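You operate a simulated robot arm through the tools that you are given. There is no shell and no other tool.

Carry out the task below with a simulated robot arm. There is one attempt and no reset: what you move stays moved.

JOB
Set the controls near the top of the front bench. At the end: the lobby volume knob is turned to half; the lobby plant key is switched off; the lobby line knob is turned to line 3; the office store key is switched on; whatever was shut is shut again. Leave all else as you found it, and nothing knocked over.

It is judged by the outcome, as a careful person would: the job done as asked, and still so three seconds after it is handed in. It fails if anything else is knocked over, pushed out of place, dropped, spilled or broken.

ROBOT AND FRAMES
A 6-joint arm with a two-finger gripper, fixed in place. Base frame: the origin is on the floor under the middle of its stand, x ahead of it, y to its left, z up; the work surface is at about z = 0.76. Lengths are in m, angles in degrees, forces in N, time in s.
It reaches about 1.572 m from its shoulder. Its first joint turns from -166.0 to 166.0 degrees. Payload 2.45 kg.
The TCP is the grasp point between the finger pads, 0.02 m short of the fingertips. In the tool frame z runs along the fingers and y along their closing line. The gripper opens to 0.14 m; its body begins 0.168 m behind the TCP.
Orientation is told as [roll, pitch, yaw] about the base's x, y, z axes, in that order, counted from this pose: with the fingers straight down and closing along the base's y, the tool's x points along the base's -x, its y along +y and its z along -z.

CONTROLS
- The arm moves only by the tool arm_command. Its argument "rows" is a list of rows, each an object of numbers (a shift or turn left out is 0, a gripper value left out holds the last): "dx", "dy", "dz": the shift along the tool's x, y, z in units of 20 mm (1.0 is 20 mm); "ax", "ay", "az": the turn, a rotation vector about the tool's x, y, z in units of 4 degrees (1.0 is 4 degrees); "grip": the finger opening in m, from 0 to 0.14. In form: [{"dx": .., "dy": .., "dz": .., "ax": .., "ay": .., "az": .., "grip": ..}, ...]. A call has 1 to 20 rows; each row shifts and turns the commanded pose from where the row before left it, along the tool's axes as they then stand. A call with a number of a shift or a turn outside -1 to 1 is refused whole. A row lasts 0.2 s, in which the tool goes at most 0.05 m and 8.6 degrees; a call with a longer step from one row to the next is refused whole, and so is a gripper value outside its range. A pose out of reach is approached as far as the arm can. The call stops where the force on the tool passes 40 N (or 10 N more than at its start, if that is more) or the arm is blocked; 0.2 s more then pass. Each finger travels about 0.045 m/s and halts on what it meets, pressing with about 32 N; the grip force reading is that of the motor and also rises with nothing between the fingers. The clock runs only during rows and for 0.2 s after the last one: add rows that do not move to give the fingers time. The reply holds the time, the measured pose of the TCP, the force on the tool along the base axes, the opening and the grip force, in the units named above and with some noise, with the torque about the TCP (base axes, N m) and any sound that the robot's microphone picked up, and new pictures: "pictures" is both (left out), scene, wrist or none.
- Cameras (640 x 400 px; columns grow to the right, rows downward): "scene" is fixed at [0.4012, -0.6536, 1.5998]; the picture's right is [0.73, -0.68, 0.00], its down [-0.34, -0.36, -0.87] and it looks along [0.59, 0.64, -0.49] (base axes); focal length 372 px, centre (320, 200). "wrist" rides on the gripper at [0.078, 0.011, -0.209] in the tool frame; the picture's right is [-0.14, 0.99, 0.00], its down [-0.92, -0.13, -0.37] and it looks along [-0.36, -0.05, 0.93] (tool axes); focal length 280 px, centre (320, 200).
- measure_at(camera, pixels): there is no depth. For up to 12 entries [column, row, z] of the newest picture of that camera ("zoom" is the newest enlarged one), the place [x, y] in the base frame at which the ray of that pixel passes the height z, good to about 0.003 m, but the place of the scene camera against the robot may be out by one fixed shift of up to 0.012 m in any direction. It takes no simulated time.
- close_up(camera, box): a new picture of the part [left, top, right, bottom] of that camera's present view, enlarged. It takes no simulated time.
- hand_in(): hands the job in; it is judged then, once.

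Open the gripper and draw the arm clear of the work before you hand the job in, unless the task says otherwise.

The tools are called after ">>>" by a JSON object that holds its "fn" and its "kwargs". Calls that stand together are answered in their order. arm_command: Moves the arm, as the interface text tells. Its arguments: {"type":"object","properties":{"rows":{"type":"array"},"pictures":{"type":"string","enum":["both","scene","wrist","none"]}},"required":["rows"]} The other tools are called the same way: measure_at (camera, pixels) gives the place at which the rays of pixels pass given heights; close_up (camera, box) takes an enlarged picture of a part of a camera's view; hand_in () hands the job in.

At the start:

```text
time: 0.0
ee_pos: [0.7791, -0.0083, 1.1973]
tool_rot: [0.0, -0.1, -0.1]
force: [0.5, -0.3, 0.4]
torque: [-0.05, -0.03, -0.01]
opening: 0.1399
grip_force: 0.1
```

scene: 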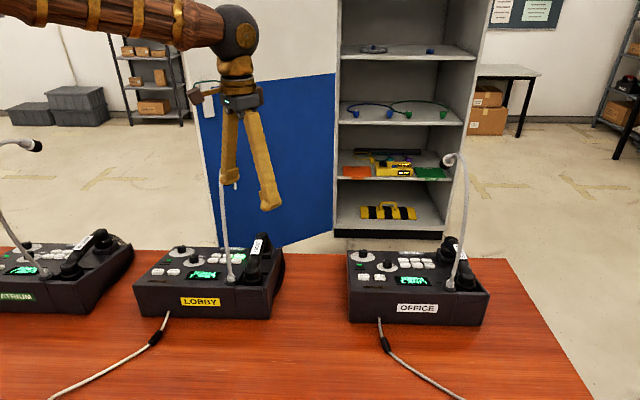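
wrist: 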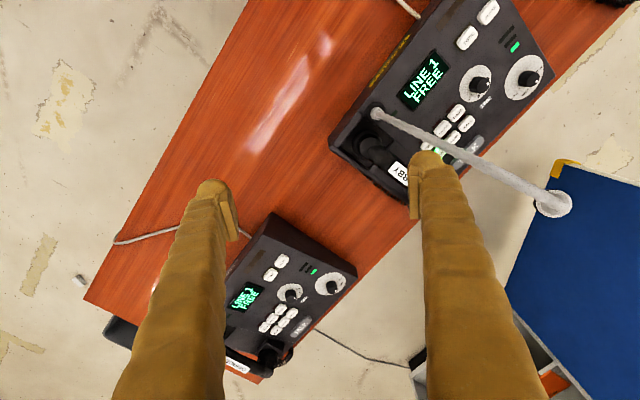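

I start by looking closely at the lobby console (scene about 135-285, 235-320) and the office console (345-490, 150-325).

>>> {"fn": "close_up", "kwargs": {"camera": "scene", "box": [130, 220, 290, 320]}}

>>> {"fn": "close_up", "kwargs": {"camera": "scene", "box": [340, 230, 500, 330]}}

>>> {"fn": "close_up", "kwargs": {"camera": "wrist", "box": [320, 0, 560, 200]}}

>>> {"fn": "close_up", "kwargs": {"camera": "wrist", "box": [200, 200, 380, 380]}}

```text
4.00 times, centred on (210, 270) of scene
```

zoom: 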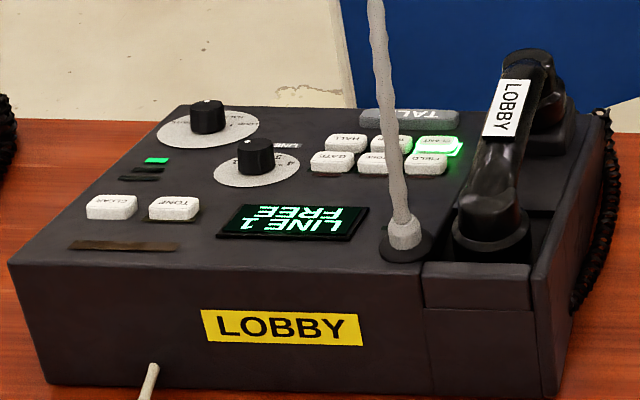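

```text
4.00 times, centred on (420, 280) of scene
```

zoom: 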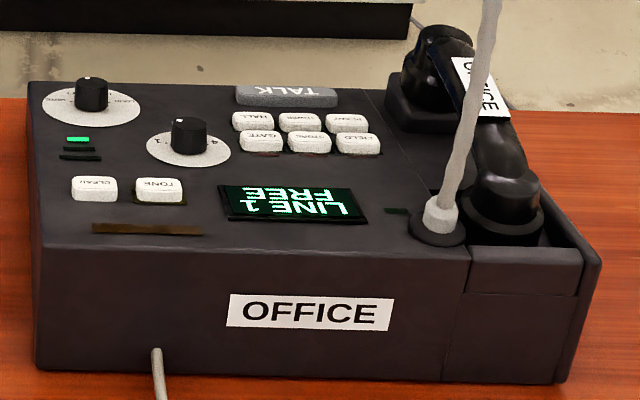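

```text
2.00 times, centred on (440, 100) of wrist
```

zoom: 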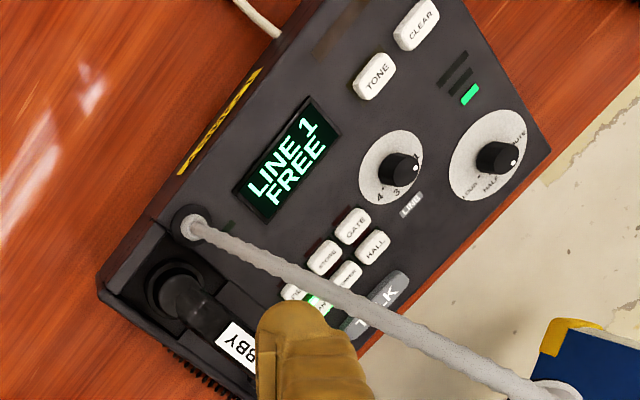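

```text
2.22 times, centred on (290, 290) of wrist
```

zoom: 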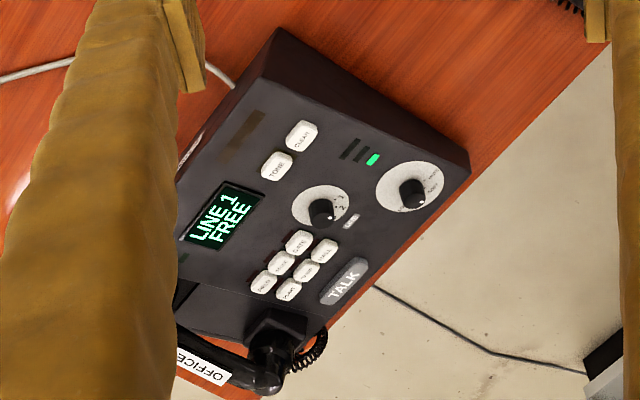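

The lobby display shows LINE 1 and the PLANT key is lit; office keys all look unlit. I measure console features from both cameras at several heights to triangulate.

>>> {"fn": "measure_at", "kwargs": {"camera": "wrist", "pixels": [[480, 84, 0.84], [529, 78, 0.84], [480, 84, 0.88], [529, 78, 0.88], [378, 112, 0.84], [378, 112, 0.88], [554, 75, 0.84], [330, 141, 0.84], [292, 292, 0.84], [330, 284, 0.84], [292, 292, 0.88], [330, 284, 0.88]]}}

>>> {"fn": "measure_at", "kwargs": {"camera": "scene", "pixels": [[194, 260, 0.84], [182, 250, 0.84], [194, 260, 0.88], [182, 250, 0.88], [141, 316, 0.76], [270, 319, 0.76], [348, 322, 0.76], [480, 326, 0.76], [387, 264, 0.84], [363, 254, 0.84], [387, 264, 0.88], [363, 254, 0.88]]}}

```text
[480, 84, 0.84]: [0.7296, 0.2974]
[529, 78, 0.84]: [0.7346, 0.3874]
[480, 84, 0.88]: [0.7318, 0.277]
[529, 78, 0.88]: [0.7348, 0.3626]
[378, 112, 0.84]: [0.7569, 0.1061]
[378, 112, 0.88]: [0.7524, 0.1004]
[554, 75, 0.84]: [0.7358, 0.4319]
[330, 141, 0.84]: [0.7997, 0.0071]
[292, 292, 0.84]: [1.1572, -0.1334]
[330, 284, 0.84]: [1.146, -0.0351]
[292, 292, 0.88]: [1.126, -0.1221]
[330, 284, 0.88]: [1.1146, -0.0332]
```

```text
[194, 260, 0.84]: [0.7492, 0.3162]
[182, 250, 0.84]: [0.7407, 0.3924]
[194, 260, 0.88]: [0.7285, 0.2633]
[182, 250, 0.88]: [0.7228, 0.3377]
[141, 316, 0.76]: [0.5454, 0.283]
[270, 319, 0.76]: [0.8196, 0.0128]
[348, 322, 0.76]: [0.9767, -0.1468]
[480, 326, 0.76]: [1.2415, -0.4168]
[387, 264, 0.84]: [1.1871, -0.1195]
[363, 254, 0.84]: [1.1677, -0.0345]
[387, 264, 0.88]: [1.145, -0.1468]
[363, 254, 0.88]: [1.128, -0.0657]
```

I zoom on the goosenecks: lobby mic runs from (230,278) up past the gripper finger at (225,185), office mic from (450,285) up to (447,160).

>>> {"fn": "close_up", "kwargs": {"camera": "scene", "box": [170, 140, 330, 240]}}

>>> {"fn": "close_up", "kwargs": {"camera": "scene", "box": [400, 140, 520, 215]}}

>>> {"fn": "close_up", "kwargs": {"camera": "wrist", "box": [440, 100, 640, 225]}}

>>> {"fn": "close_up", "kwargs": {"camera": "scene", "box": [0, 120, 160, 320]}}

```text
4.00 times, centred on (250, 190) of scene
```

zoom: 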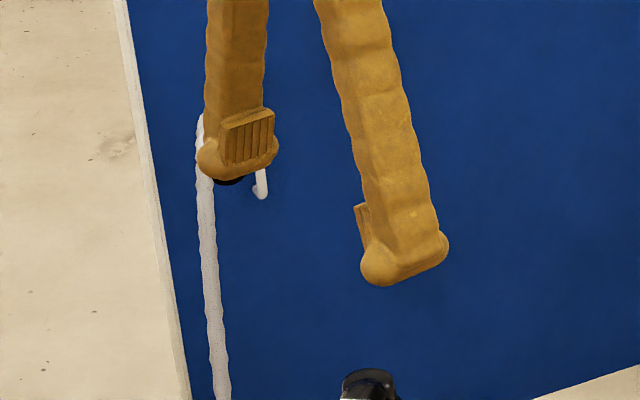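

```text
5.33 times, centred on (460, 178) of scene
```

zoom: 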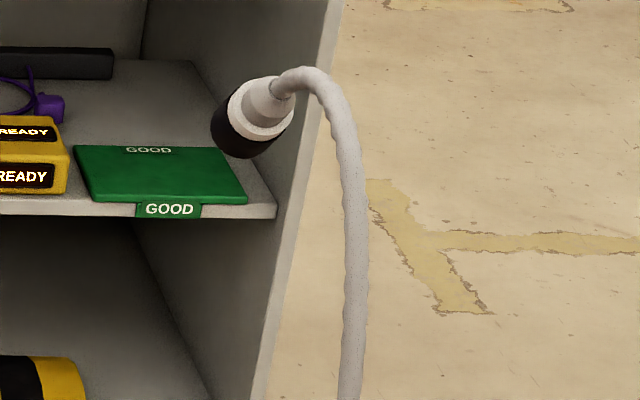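

```text
3.20 times, centred on (540, 162) of wrist
```

zoom: 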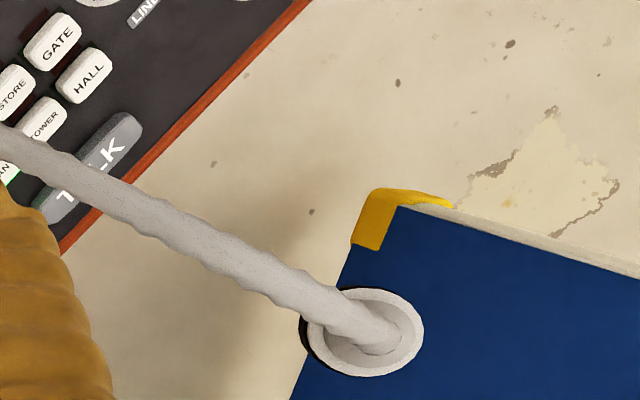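

```text
2.00 times, centred on (80, 220) of scene
```

zoom: 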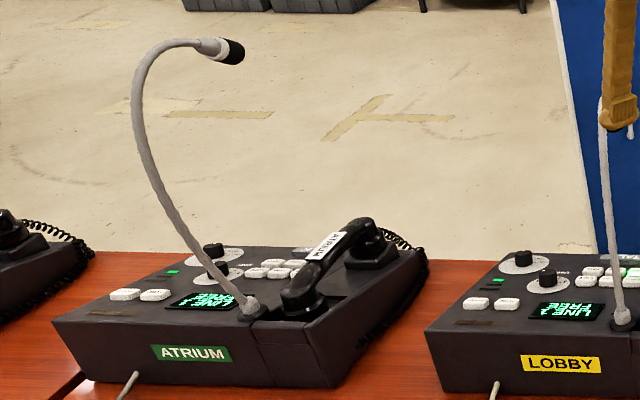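

The views re-render sharply when enlarged, so I zoom tightly on the lobby knobs (wrist about 480,84 and 529,78) and keys, and on the office keys.

>>> {"fn": "close_up", "kwargs": {"camera": "wrist", "box": [450, 50, 562, 120]}}

>>> {"fn": "close_up", "kwargs": {"camera": "wrist", "box": [400, 90, 512, 160]}}

>>> {"fn": "close_up", "kwargs": {"camera": "wrist", "box": [240, 260, 352, 330]}}

>>> {"fn": "close_up", "kwargs": {"camera": "scene", "box": [160, 235, 260, 297]}}

>>> {"fn": "close_up", "kwargs": {"camera": "scene", "box": [350, 240, 450, 302]}}

```text
5.71 times, centred on (506, 85) of wrist
```

zoom: 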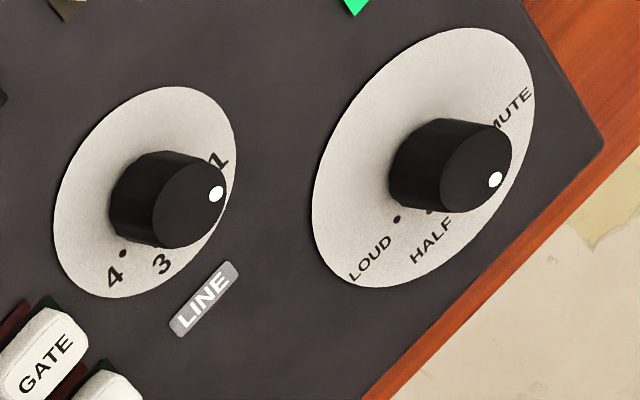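

```text
5.71 times, centred on (456, 125) of wrist
```

zoom: 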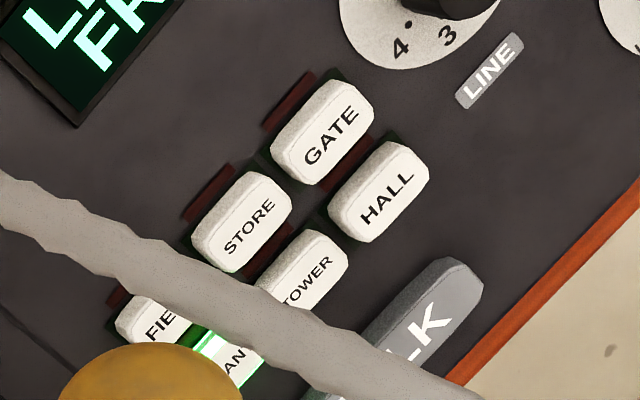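

```text
5.71 times, centred on (296, 295) of wrist
```

zoom: 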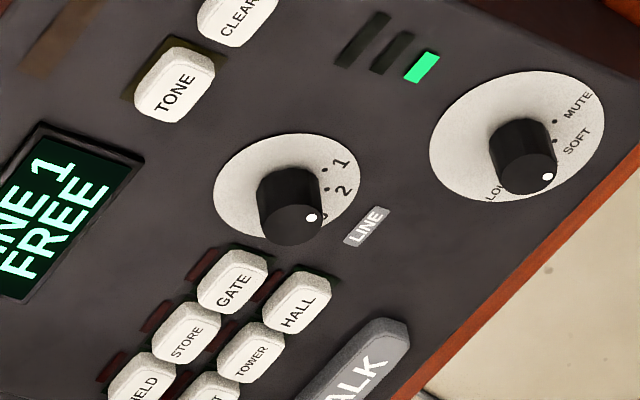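

```text
6.40 times, centred on (210, 266) of scene
```

zoom: 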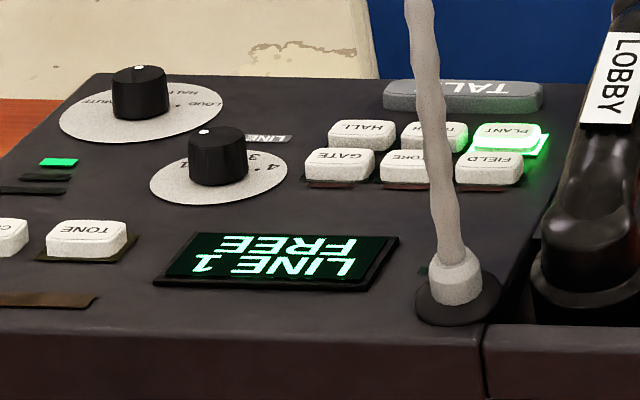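

```text
6.40 times, centred on (400, 271) of scene
```

zoom: 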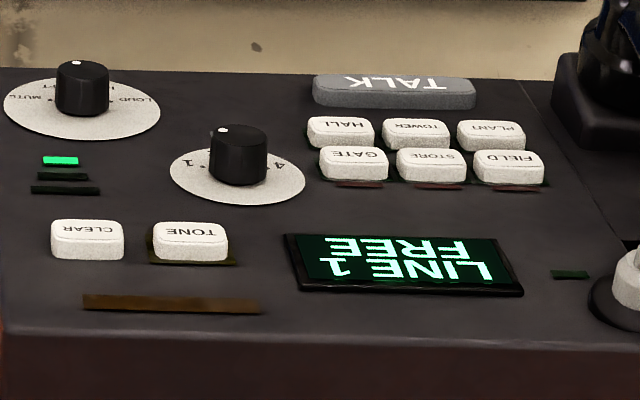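

I now measure the lobby keys (PLANT near wrist (439,154), scene (239,255)), panel edges and mic base to fix the console's plane.

>>> {"fn": "measure_at", "kwargs": {"camera": "wrist", "pixels": [[456, 113, 0.84], [466, 124, 0.84], [442, 129, 0.84], [452, 138, 0.84], [425, 149, 0.84], [438, 153, 0.84], [404, 101, 0.84], [375, 113, 0.84], [470, 84, 0.84], [524, 76, 0.84], [467, 38, 0.84], [488, 11, 0.84]]}}

>>> {"fn": "measure_at", "kwargs": {"camera": "scene", "pixels": [[213, 260, 0.84], [216, 255, 0.84], [223, 261, 0.84], [239, 255.5, 0.84], [236, 262, 0.84], [231, 281, 0.84], [194, 264, 0.84], [182, 252, 0.84], [158, 272, 0.84], [173, 272, 0.84], [134, 286, 0.84], [267, 289, 0.84]]}}

```text
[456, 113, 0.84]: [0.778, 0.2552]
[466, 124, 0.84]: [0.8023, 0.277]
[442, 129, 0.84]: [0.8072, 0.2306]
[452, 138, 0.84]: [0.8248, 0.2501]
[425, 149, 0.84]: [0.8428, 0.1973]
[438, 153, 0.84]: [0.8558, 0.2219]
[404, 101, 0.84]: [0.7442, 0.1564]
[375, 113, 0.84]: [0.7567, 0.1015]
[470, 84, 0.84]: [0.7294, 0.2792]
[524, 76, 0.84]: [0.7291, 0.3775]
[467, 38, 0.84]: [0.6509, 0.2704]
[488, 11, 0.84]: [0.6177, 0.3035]
```

```text
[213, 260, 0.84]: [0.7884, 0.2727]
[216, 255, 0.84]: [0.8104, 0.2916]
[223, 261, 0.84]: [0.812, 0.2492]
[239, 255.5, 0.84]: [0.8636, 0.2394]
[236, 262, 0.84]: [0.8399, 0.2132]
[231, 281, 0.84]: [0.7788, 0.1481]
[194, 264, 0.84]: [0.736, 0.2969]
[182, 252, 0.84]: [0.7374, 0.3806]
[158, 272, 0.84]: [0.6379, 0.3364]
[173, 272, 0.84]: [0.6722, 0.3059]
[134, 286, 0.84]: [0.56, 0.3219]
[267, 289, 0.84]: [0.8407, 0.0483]
```

The panels slope down ~12° toward the far side, with key tops near z≈0.86, and the lobby mic neck reaches about (0.85, 0.24, 1.15). I raise the tool and go above the lobby console for a clean overhead look.

>>> {"fn": "arm_command", "kwargs": {"rows": [{"dz": -1}, {"dz": -1}, {"dz": -1}, {"dz": -1}, {"dz": -1}, {"dy": 1, "dx": 0.4}, {"dy": 1, "dx": 0.4}, {"dy": 1, "dx": 0.4}, {"dy": 1, "dx": 0.4}, {"dy": 1, "dx": 0.4}, {"dy": 1, "dx": 0.4}, {"dy": 1, "dx": 0.4}, {"dy": 1, "dx": 0.4}, {"dy": 1, "dx": 0.4}, {"dy": 1, "dx": 0.4}, {"dy": 1, "dx": 0.4}, {"dy": 1, "dx": 0.4}, {"dy": 1, "dx": 0.4}, {"dy": 1, "dx": 0.4}, {"dy": 1, "dx": 0.4}], "pictures": "both"}}

```text
time: 4.2
ee_pos: [0.6601, 0.2915, 1.296]
tool_rot: [0.0, 0.0, 0.0]
force: [-0.3, -0.6, -0.8]
torque: [0.01, 0.01, -0.03]
opening: 0.1403
grip_force: 0.1
```

scene: 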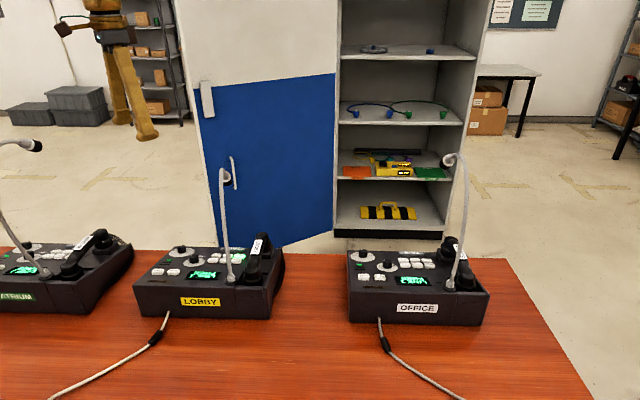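
wrist: 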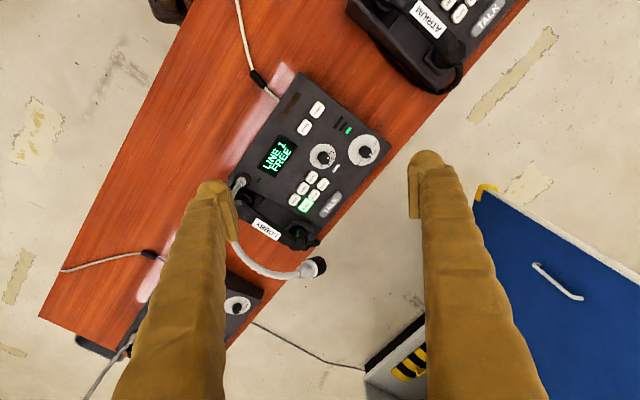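

Clear overhead view of the lobby console at about (320,150), mic head at (316,268). I zoom in on the knobs and keys.

>>> {"fn": "close_up", "kwargs": {"camera": "wrist", "box": [295, 110, 399, 175]}}

>>> {"fn": "close_up", "kwargs": {"camera": "wrist", "box": [216, 80, 408, 280]}}

>>> {"fn": "close_up", "kwargs": {"camera": "scene", "box": [200, 140, 280, 190]}}

```text
6.15 times, centred on (347, 142) of wrist
```

zoom: 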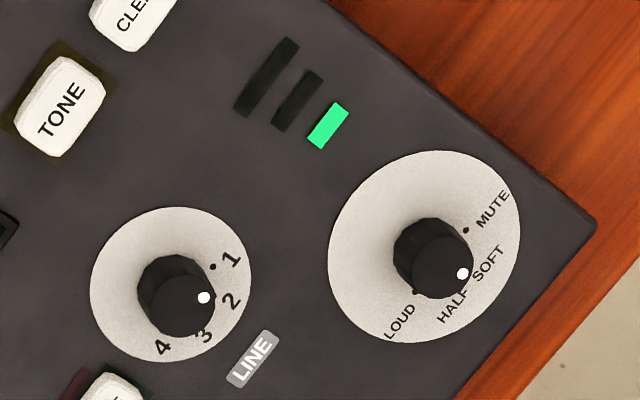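

```text
2.00 times, centred on (312, 180) of wrist
```

zoom: 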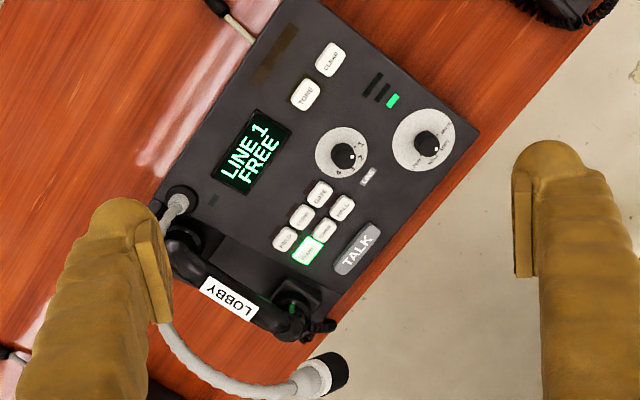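

```text
8.00 times, centred on (240, 165) of scene
```

zoom: 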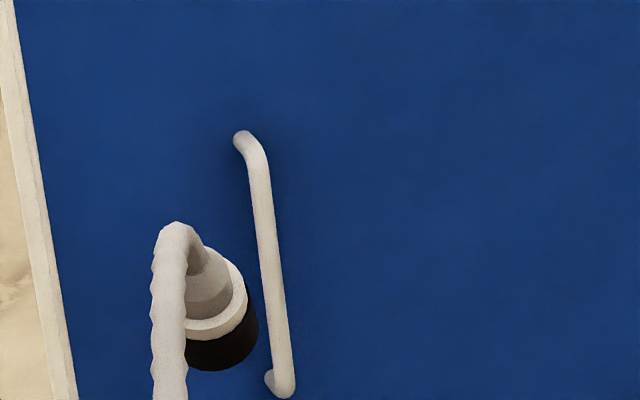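

I triangulate the dial centres (line dial (322.7,155.7), volume dial (364,149.6)) and keys from this second wrist view.

>>> {"fn": "measure_at", "kwargs": {"camera": "wrist", "pixels": [[322.7, 155.7, 0.85], [364, 149.6, 0.85], [322.7, 155.7, 0.87], [364, 149.6, 0.87], [306, 205, 0.86], [294, 199, 0.86], [313.5, 195, 0.86], [322, 184, 0.86], [330.5, 204, 0.86], [312, 267, 1.11], [242, 180, 0.88], [304.5, 127.5, 0.88]]}}

>>> {"fn": "close_up", "kwargs": {"camera": "wrist", "box": [270, 160, 350, 210]}}

```text
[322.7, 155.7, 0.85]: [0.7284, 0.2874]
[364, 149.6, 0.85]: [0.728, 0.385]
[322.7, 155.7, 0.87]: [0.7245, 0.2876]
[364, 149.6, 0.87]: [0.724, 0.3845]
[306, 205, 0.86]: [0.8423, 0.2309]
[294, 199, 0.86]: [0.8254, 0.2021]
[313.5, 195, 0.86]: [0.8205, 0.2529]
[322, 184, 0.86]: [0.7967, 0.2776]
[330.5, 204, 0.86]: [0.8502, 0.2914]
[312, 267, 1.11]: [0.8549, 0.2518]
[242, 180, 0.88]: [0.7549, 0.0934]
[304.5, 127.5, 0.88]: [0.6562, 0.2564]
```

```text
8.00 times, centred on (310, 185) of wrist
```

zoom: 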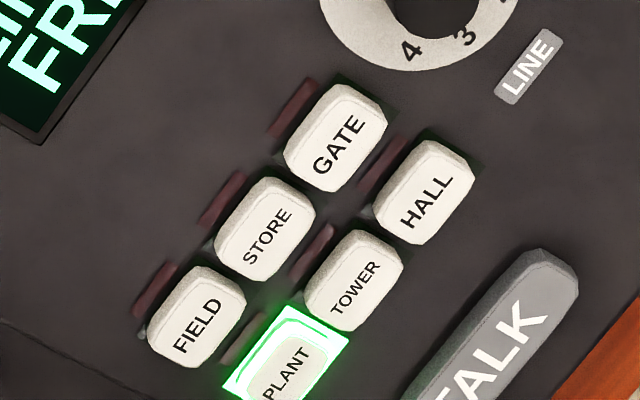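

The dial centres come out near (0.7295, 0.287, 0.843) for line and (0.732, 0.3855, 0.829) for volume, with marks 40° apart. I close the gripper, yaw +15° and tilt the tool 12° to match the panel normal, all while still high up.

>>> {"fn": "arm_command", "kwargs": {"rows": [{"az": -0.469, "grip": 0.0}, {"az": -0.469}, {"az": -0.469}, {"az": -0.469}, {"az": -0.469}, {"az": -0.469}, {"az": -0.469}, {"az": -0.467}, {"ax": 0.507, "ay": 0.862}, {"ax": 0.507, "ay": 0.862}, {"ax": 0.507, "ay": 0.862}, {}], "pictures": "both"}}

```text
time: 6.8
ee_pos: [0.6597, 0.2916, 1.2974]
tool_rot: [-6.2, 10.4, 14.4]
force: [0.2, 0.6, -0.3]
torque: [0.0, -0.01, 0.01]
opening: 0.0
grip_force: 29.2
```

scene: 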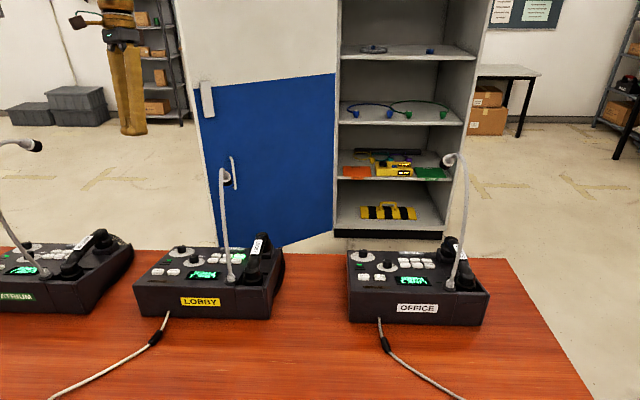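
wrist: 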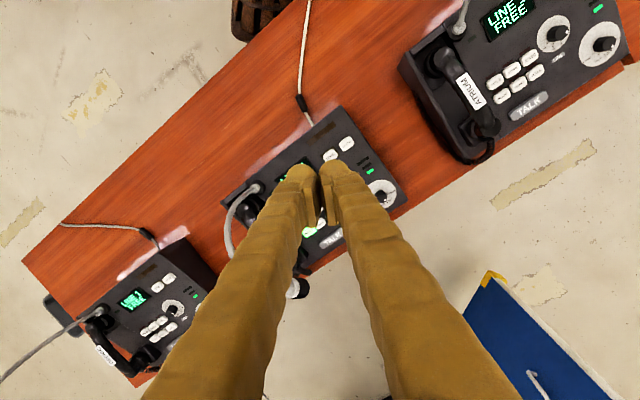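

Tool axis now matches the panel normal. I zoom in on the closed finger tips around (318,185) to learn their width.

>>> {"fn": "close_up", "kwargs": {"camera": "wrist", "box": [260, 140, 388, 240]}}

>>> {"fn": "close_up", "kwargs": {"camera": "scene", "box": [70, 20, 198, 140]}}

```text
4.00 times, centred on (324, 190) of wrist
```

zoom: 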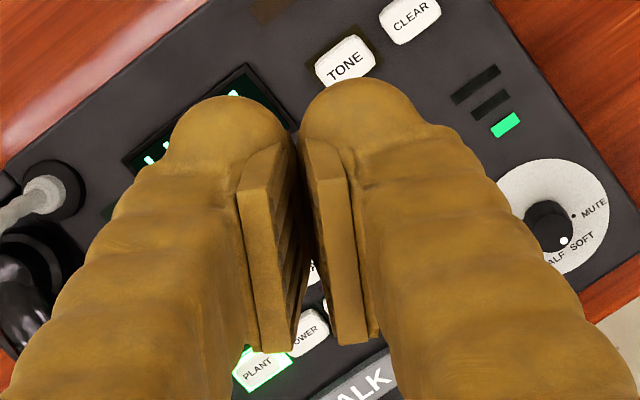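

```text
3.33 times, centred on (134, 80) of scene
```

zoom: 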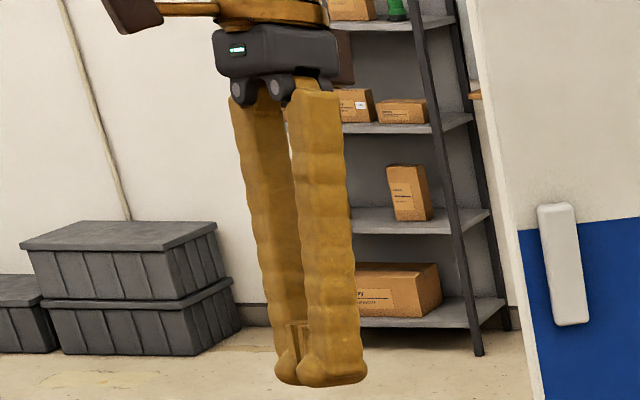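

Each finger tip is ~28 mm thick, so I'll grip the line knob with the closing line kept away from the GATE key. I now move down along to a hover about 12 cm above the line knob, with the gripper opened to 5 cm.

>>> {"fn": "arm_command", "kwargs": {"rows": [{"dx": -0.4332, "dy": 0.075, "dz": 0.9259, "grip": 0.05}, {"dx": -0.4332, "dy": 0.075, "dz": 0.9259}, {"dx": -0.4332, "dy": 0.075, "dz": 0.9259}, {"dx": -0.4332, "dy": 0.075, "dz": 0.9259}, {"dx": -0.4332, "dy": 0.075, "dz": 0.9259}, {"dx": -0.4332, "dy": 0.075, "dz": 0.9259}, {"dx": -0.4332, "dy": 0.075, "dz": 0.9259}, {"dx": -0.4332, "dy": 0.075, "dz": 0.9259}, {"dx": -0.4332, "dy": 0.075, "dz": 0.9259}, {"dx": -0.4332, "dy": 0.075, "dz": 0.9259}, {"dx": -0.4332, "dy": 0.075, "dz": 0.9259}, {"dx": -0.4332, "dy": 0.075, "dz": 0.9259}, {"dx": -0.4332, "dy": 0.075, "dz": 0.9259}, {"dx": -0.4332, "dy": 0.075, "dz": 0.9259}, {"dx": -0.4332, "dy": 0.075, "dz": 0.9259}, {"dx": -0.4332, "dy": 0.075, "dz": 0.9259}, {"dx": -0.4332, "dy": 0.075, "dz": 0.9259}, {"az": 0.95}, {"az": 0.95}], "pictures": "both"}}

```text
time: 10.8
ee_pos: [0.7488, 0.305, 0.9593]
tool_rot: [-7.5, 9.4, 6.8]
force: [-0.2, -0.6, -0.7]
torque: [0.03, -0.02, 0.04]
opening: 0.0498
grip_force: 0.1
```

scene: 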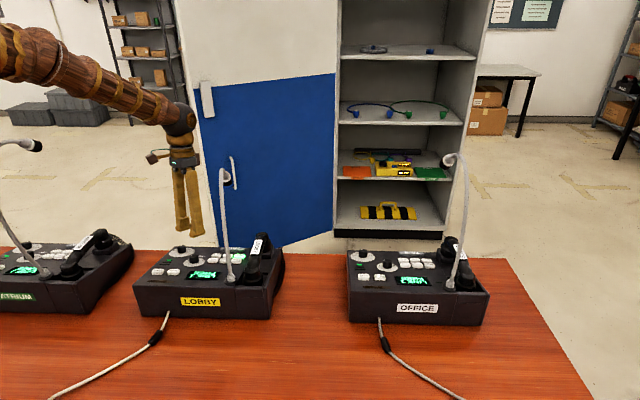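
wrist: 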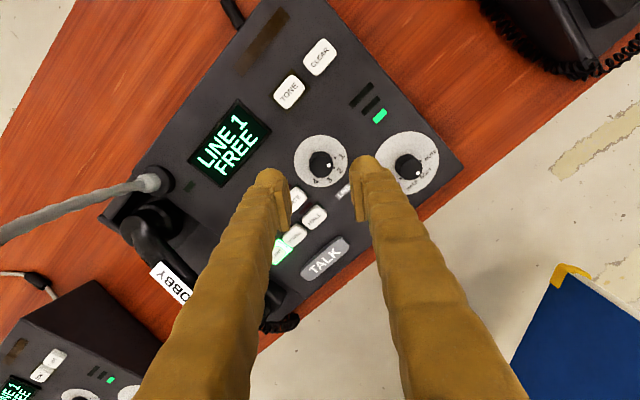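

The line knob sits at about (320,163), nearly on the tool axis. I zoom in to check the alignment precisely.

>>> {"fn": "close_up", "kwargs": {"camera": "wrist", "box": [270, 125, 366, 185]}}

>>> {"fn": "close_up", "kwargs": {"camera": "scene", "box": [140, 190, 268, 290]}}

```text
6.67 times, centred on (318, 155) of wrist
```

zoom: 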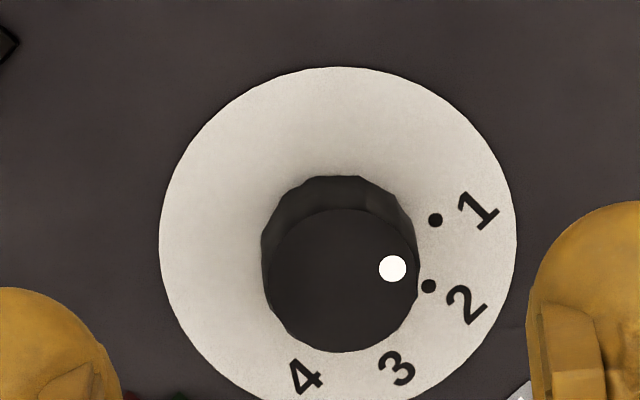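

```text
4.00 times, centred on (204, 240) of scene
```

zoom: 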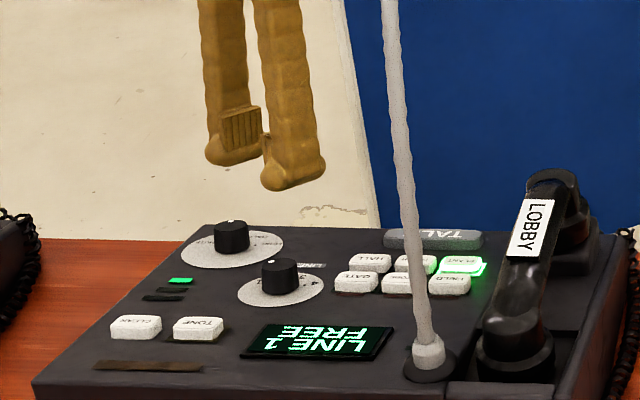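

Alignment is within about 1 mm (dial centre at ≈(320.7,160)). The pointer is at 1. I descend 6 cm along the knob axis and check again.

>>> {"fn": "arm_command", "kwargs": {"rows": [{"dz": 1}, {"dz": 1}, {"dz": 1}, {}], "pictures": "both"}}

>>> {"fn": "close_up", "kwargs": {"camera": "wrist", "box": [256, 130, 384, 210]}}

>>> {"fn": "close_up", "kwargs": {"camera": "scene", "box": [150, 210, 246, 270]}}

```text
time: 11.8
ee_pos: [0.7392, 0.2967, 0.9008]
tool_rot: [-7.5, 9.4, 6.8]
force: [-1.1, 0.0, -0.1]
torque: [0.01, 0.03, 0.01]
opening: 0.05
grip_force: 0.0
```

scene: 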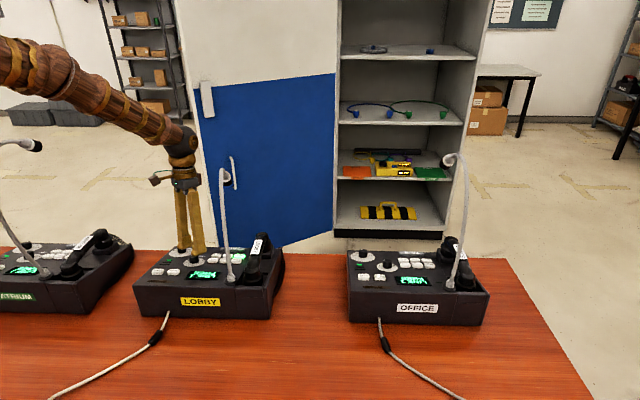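
wrist: 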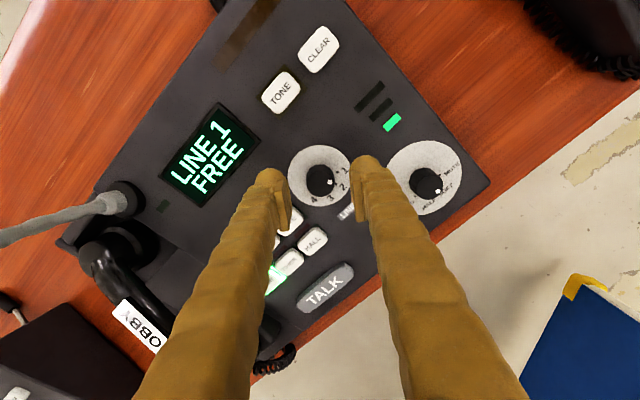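

```text
5.00 times, centred on (320, 170) of wrist
```

zoom: 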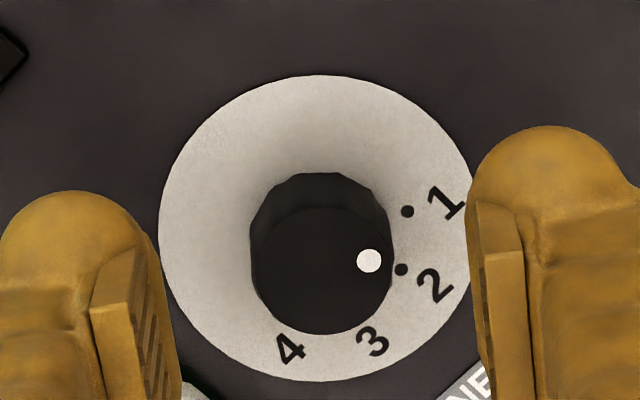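

```text
6.67 times, centred on (198, 240) of scene
```

zoom: 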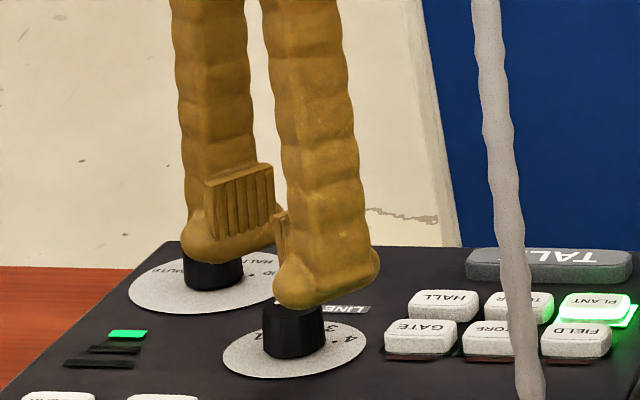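

The knob is centred between the fingers with the knob top ~11 mm beyond the tips and the panel ~56 mm from the TCP. I lower 3 cm slowly.

>>> {"fn": "arm_command", "kwargs": {"rows": [{"dz": 0.4}, {"dz": 0.4}, {"dz": 0.4}, {"dz": 0.3}, {}], "pictures": "both"}}

>>> {"fn": "close_up", "kwargs": {"camera": "wrist", "box": [256, 140, 384, 220]}}

>>> {"fn": "close_up", "kwargs": {"camera": "scene", "box": [150, 220, 246, 280]}}

```text
time: 13.0
ee_pos: [0.7334, 0.2921, 0.8721]
tool_rot: [-7.4, 9.3, 6.7]
force: [0.2, -0.5, -0.1]
torque: [-0.02, 0.01, -0.02]
opening: 0.0503
grip_force: 0.2
```

scene: 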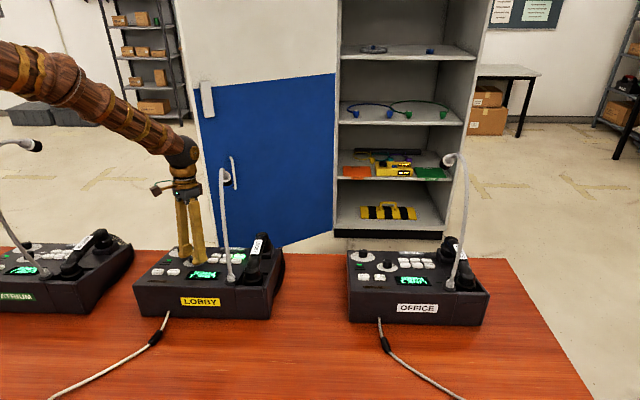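
wrist: 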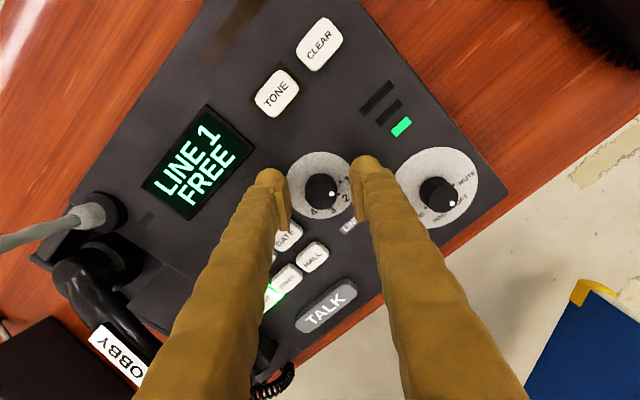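

```text
5.00 times, centred on (320, 180) of wrist
```

zoom: 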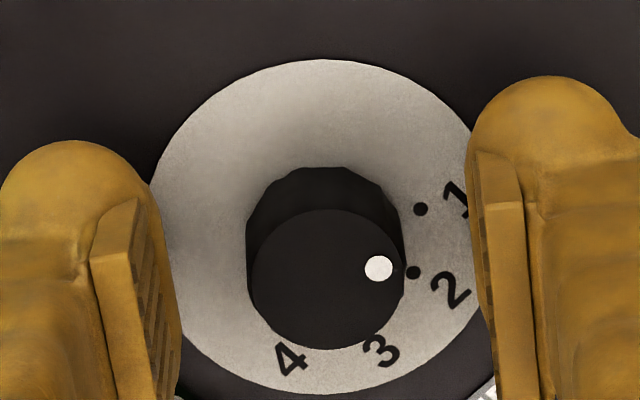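

```text
6.67 times, centred on (198, 250) of scene
```

zoom: 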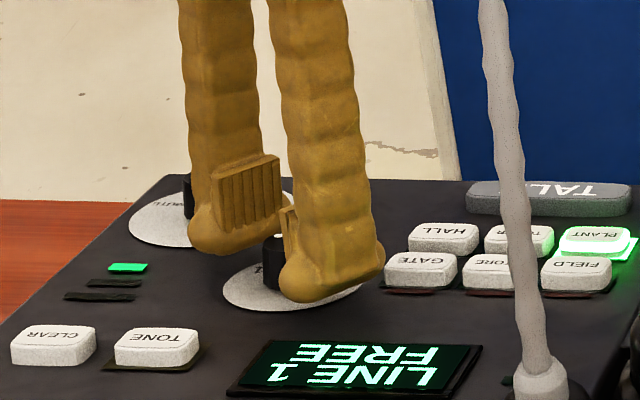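

Pads overlap about 12 mm of the knob's height, with the knob centred. I close on the knob.

>>> {"fn": "arm_command", "kwargs": {"rows": [{"grip": 0.015}, {}, {}, {}], "pictures": "both"}}

>>> {"fn": "close_up", "kwargs": {"camera": "wrist", "box": [256, 140, 384, 220]}}

>>> {"fn": "close_up", "kwargs": {"camera": "scene", "box": [150, 220, 246, 280]}}

```text
time: 14.0
ee_pos: [0.7359, 0.2936, 0.8728]
tool_rot: [-7.5, 9.5, 6.8]
force: [-1.9, 15.7, 0.7]
torque: [0.12, 0.0, -0.08]
opening: 0.0256
grip_force: 31.5
```

scene: 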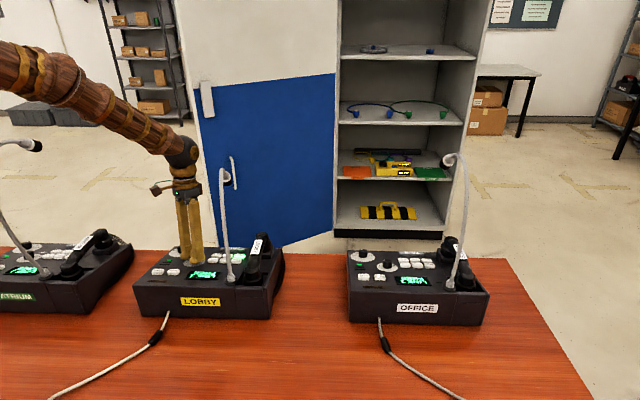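
wrist: 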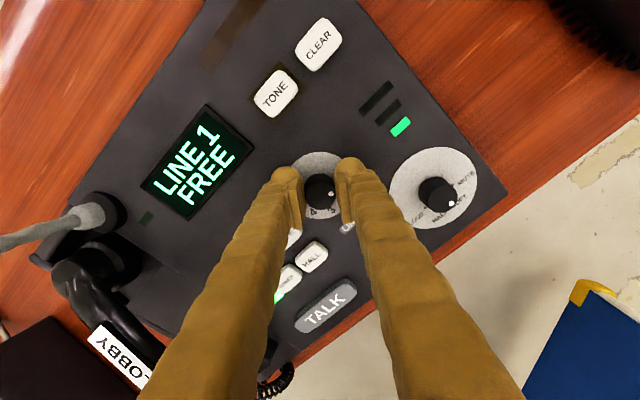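

```text
5.00 times, centred on (320, 180) of wrist
```

zoom: 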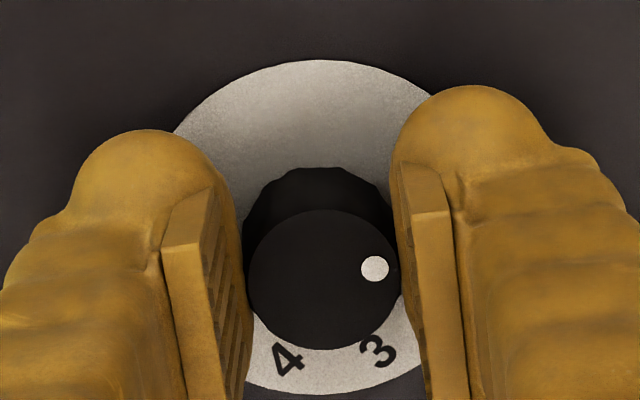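

```text
6.67 times, centred on (198, 250) of scene
```

zoom: 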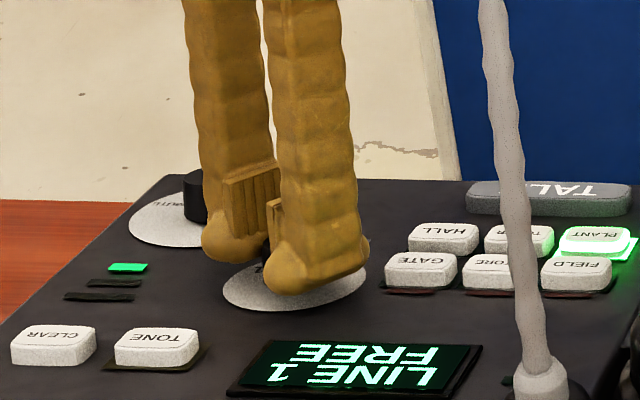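

The knob is gripped (opening 25.6 mm), but there is 15.7 N of sideways force along y, so I first ease the command 1.5 mm toward +y to relax it.

>>> {"fn": "arm_command", "kwargs": {"rows": [{"dy": 0.075}, {}], "pictures": "none"}}

```text
time: 14.6
ee_pos: [0.7348, 0.2931, 0.8719]
tool_rot: [-7.4, 9.5, 6.8]
force: [3.0, -5.1, -0.5]
torque: [-0.1, -0.04, -0.11]
opening: 0.0253
grip_force: 32.1
```

Lateral force is now small (-5 N). I turn clockwise 40° (positive az) to reach line 2 first and check the display.

>>> {"fn": "arm_command", "kwargs": {"rows": [{"az": 0.8, "dy": -0.02}, {"az": 0.8}, {"az": 0.8}, {"az": 0.8}, {"az": 0.8}, {"az": 1}, {"az": 1}, {"az": 1}, {"az": 1}, {"az": 1}, {"az": 1}, {}], "pictures": "both"}}

>>> {"fn": "close_up", "kwargs": {"camera": "wrist", "box": [192, 100, 400, 230]}}

```text
time: 17.2
ee_pos: [0.7338, 0.2945, 0.8742]
tool_rot: [-11.7, 2.4, -32.9]
force: [1.2, 8.6, -0.2]
torque: [0.05, 0.03, -0.03]
opening: 0.0253
grip_force: 31.8
```

scene: 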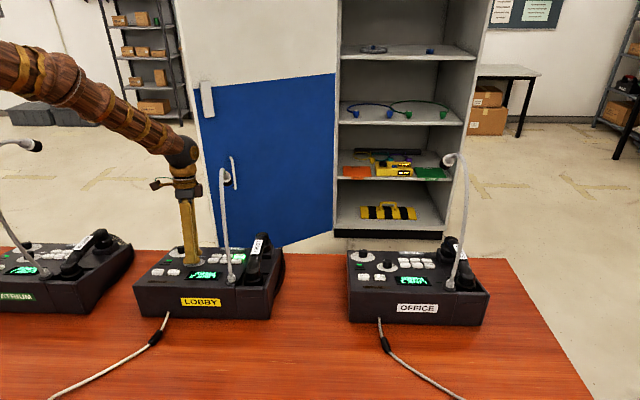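
wrist: 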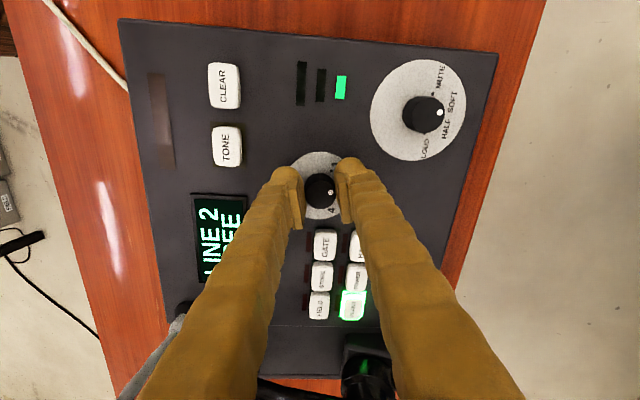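

```text
3.08 times, centred on (296, 165) of wrist
```

zoom: 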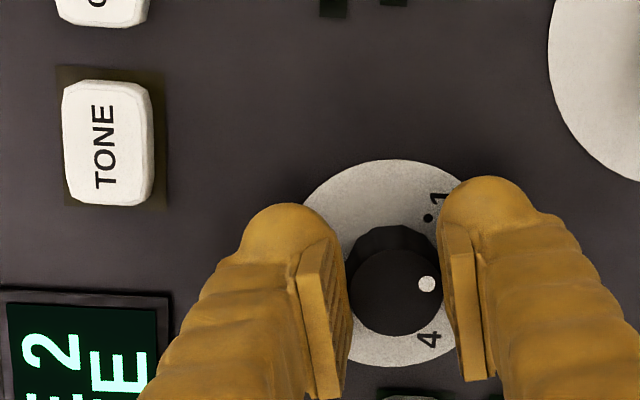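

The display now reads LINE 2, with the knob not slipping. I turn another 40° clockwise.

>>> {"fn": "arm_command", "kwargs": {"rows": [{"az": 0.8, "dy": 0.025}, {"az": 0.8}, {"az": 0.8}, {"az": 0.8}, {"az": 0.8}, {"az": 1}, {"az": 1}, {"az": 1}, {"az": 1}, {"az": 1}, {"az": 1}, {}], "pictures": "both"}}

>>> {"fn": "close_up", "kwargs": {"camera": "wrist", "box": [256, 140, 384, 220]}}

>>> {"fn": "close_up", "kwargs": {"camera": "scene", "box": [150, 220, 270, 295]}}

```text
time: 19.8
ee_pos: [0.7349, 0.2942, 0.8727]
tool_rot: [-10.6, -5.5, -72.1]
force: [19.0, 1.9, 0.8]
torque: [-0.06, -0.2, 0.04]
opening: 0.0251
grip_force: 32.1
```

scene: 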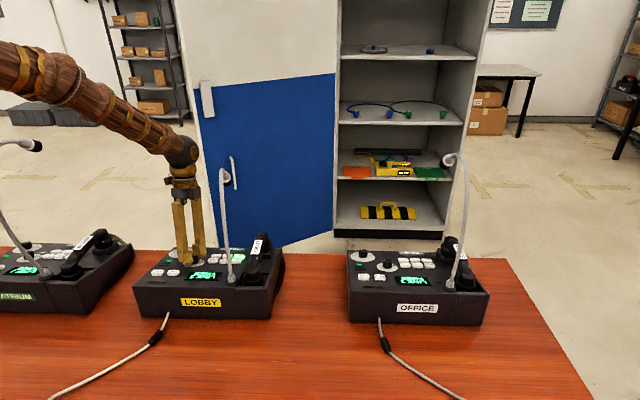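
wrist: 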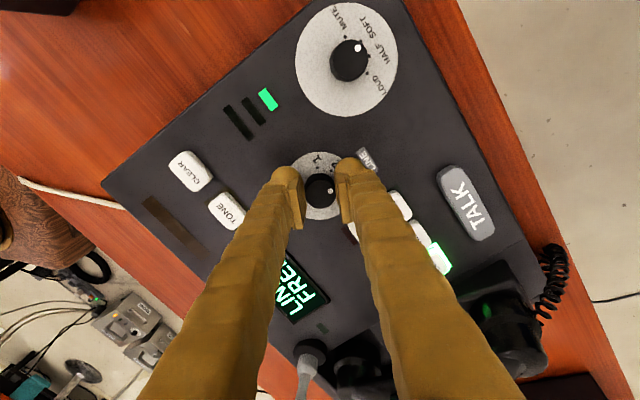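

```text
5.00 times, centred on (320, 180) of wrist
```

zoom: 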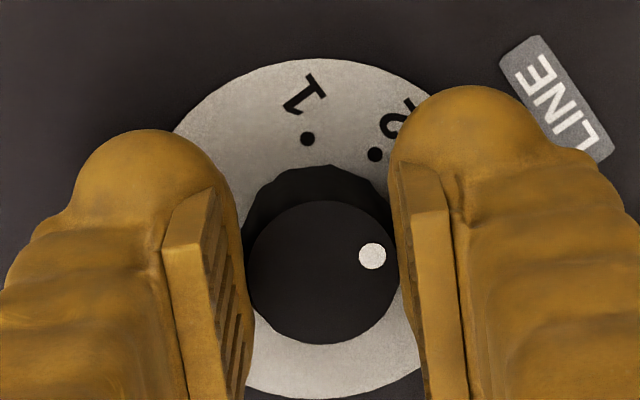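

```text
5.33 times, centred on (210, 258) of scene
```

zoom: 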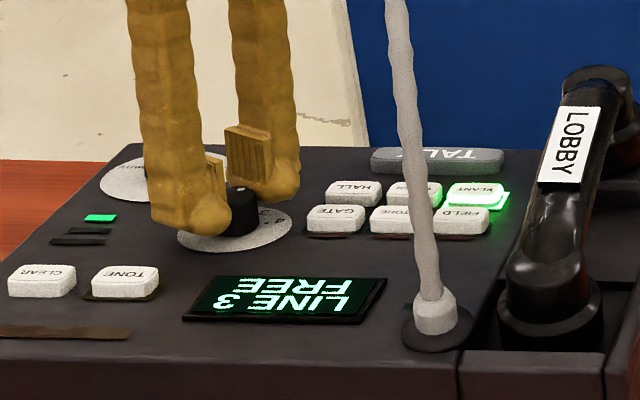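

The display reads LINE 3. I open slightly (to 38 mm, keeping clear of the HALL key) and check where the pointer rests.

>>> {"fn": "arm_command", "kwargs": {"rows": [{"grip": 0.038}, {}, {}], "pictures": "both"}}

>>> {"fn": "close_up", "kwargs": {"camera": "wrist", "box": [256, 140, 384, 220]}}

>>> {"fn": "close_up", "kwargs": {"camera": "scene", "box": [150, 220, 270, 295]}}

```text
time: 20.6
ee_pos: [0.7333, 0.2944, 0.8714]
tool_rot: [-10.6, -5.6, -72.2]
force: [0.4, 0.4, 0.2]
torque: [-0.03, 0.01, -0.02]
opening: 0.0378
grip_force: 0.1
```

scene: 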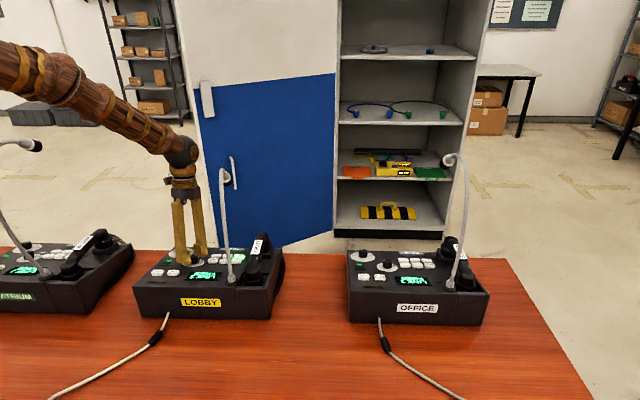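
wrist: 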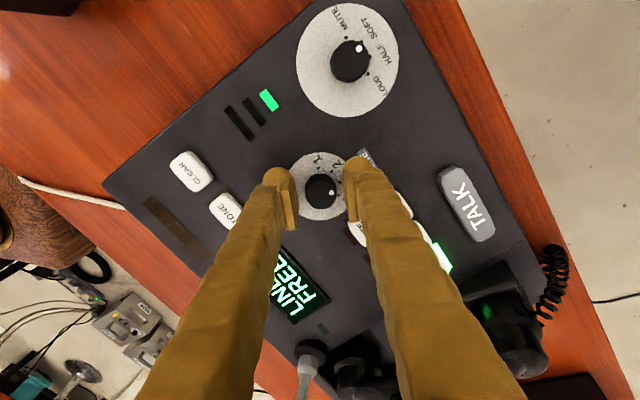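

```text
5.00 times, centred on (320, 180) of wrist
```

zoom: 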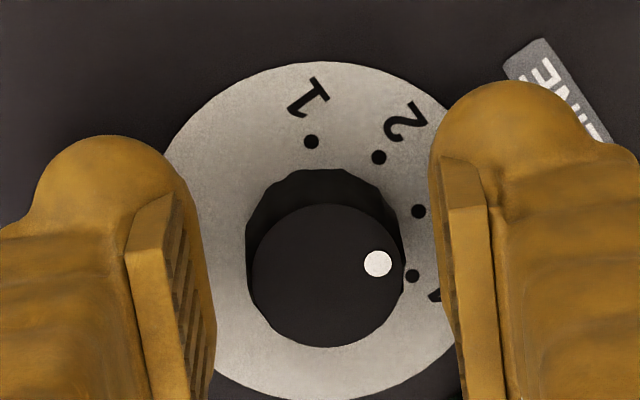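

```text
5.33 times, centred on (210, 258) of scene
```

zoom: 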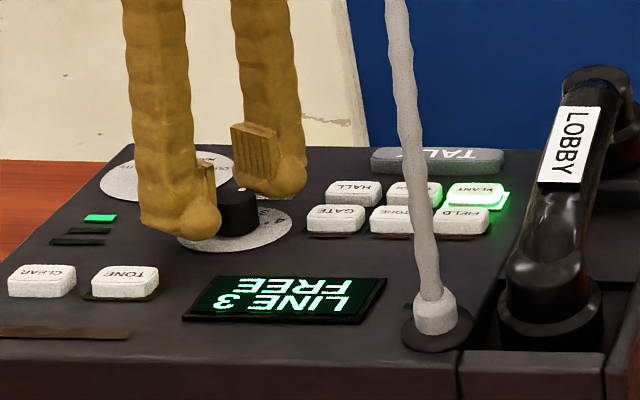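

The pointer rests exactly at mark 3 (pointer (378,263), mark dot (418,211), same bearing). I lift 6 cm off and rotate back 60° to prepare for the volume knob.

>>> {"fn": "arm_command", "kwargs": {"rows": [{"dz": -1}, {"dz": -1}, {"dz": -1}, {"az": -1}, {"az": -1}, {"az": -1}, {"az": -1}, {"az": -1}, {"az": -1}, {"az": -1}, {"az": -1}, {"az": -1}, {"az": -1}, {"az": -1}, {"az": -1}, {"az": -1}, {"az": -1}, {"az": -1, "grip": 0.05}, {}], "pictures": "both"}}

```text
time: 24.6
ee_pos: [0.743, 0.3045, 0.9316]
tool_rot: [-10.2, 6.3, -13.1]
force: [0.1, 0.4, -0.2]
torque: [-0.01, -0.01, 0.02]
opening: 0.0496
grip_force: 0.0
```

scene: 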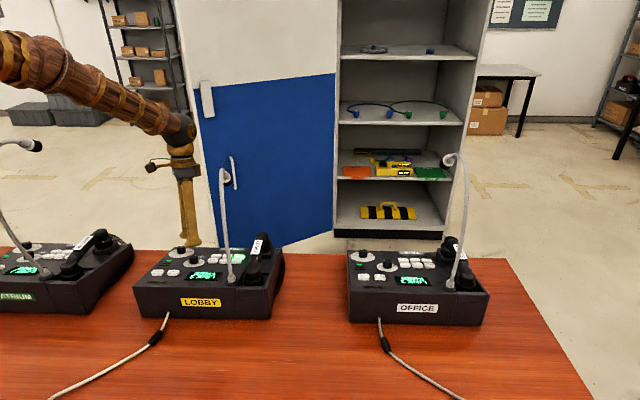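
wrist: 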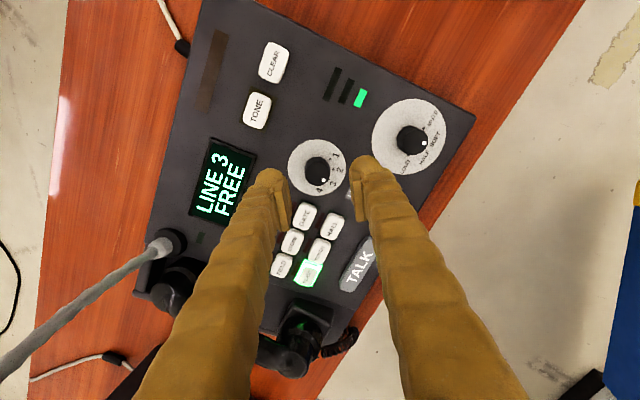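

The volume dial is near (413,136). I zoom to get its centre precisely.

>>> {"fn": "close_up", "kwargs": {"camera": "wrist", "box": [280, 80, 488, 210]}}

```text
3.08 times, centred on (384, 145) of wrist
```

zoom: 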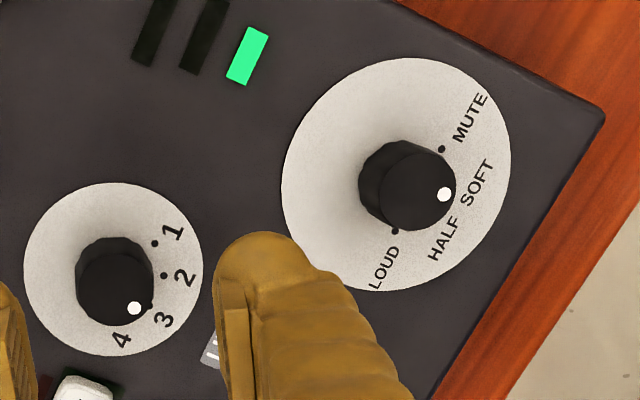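

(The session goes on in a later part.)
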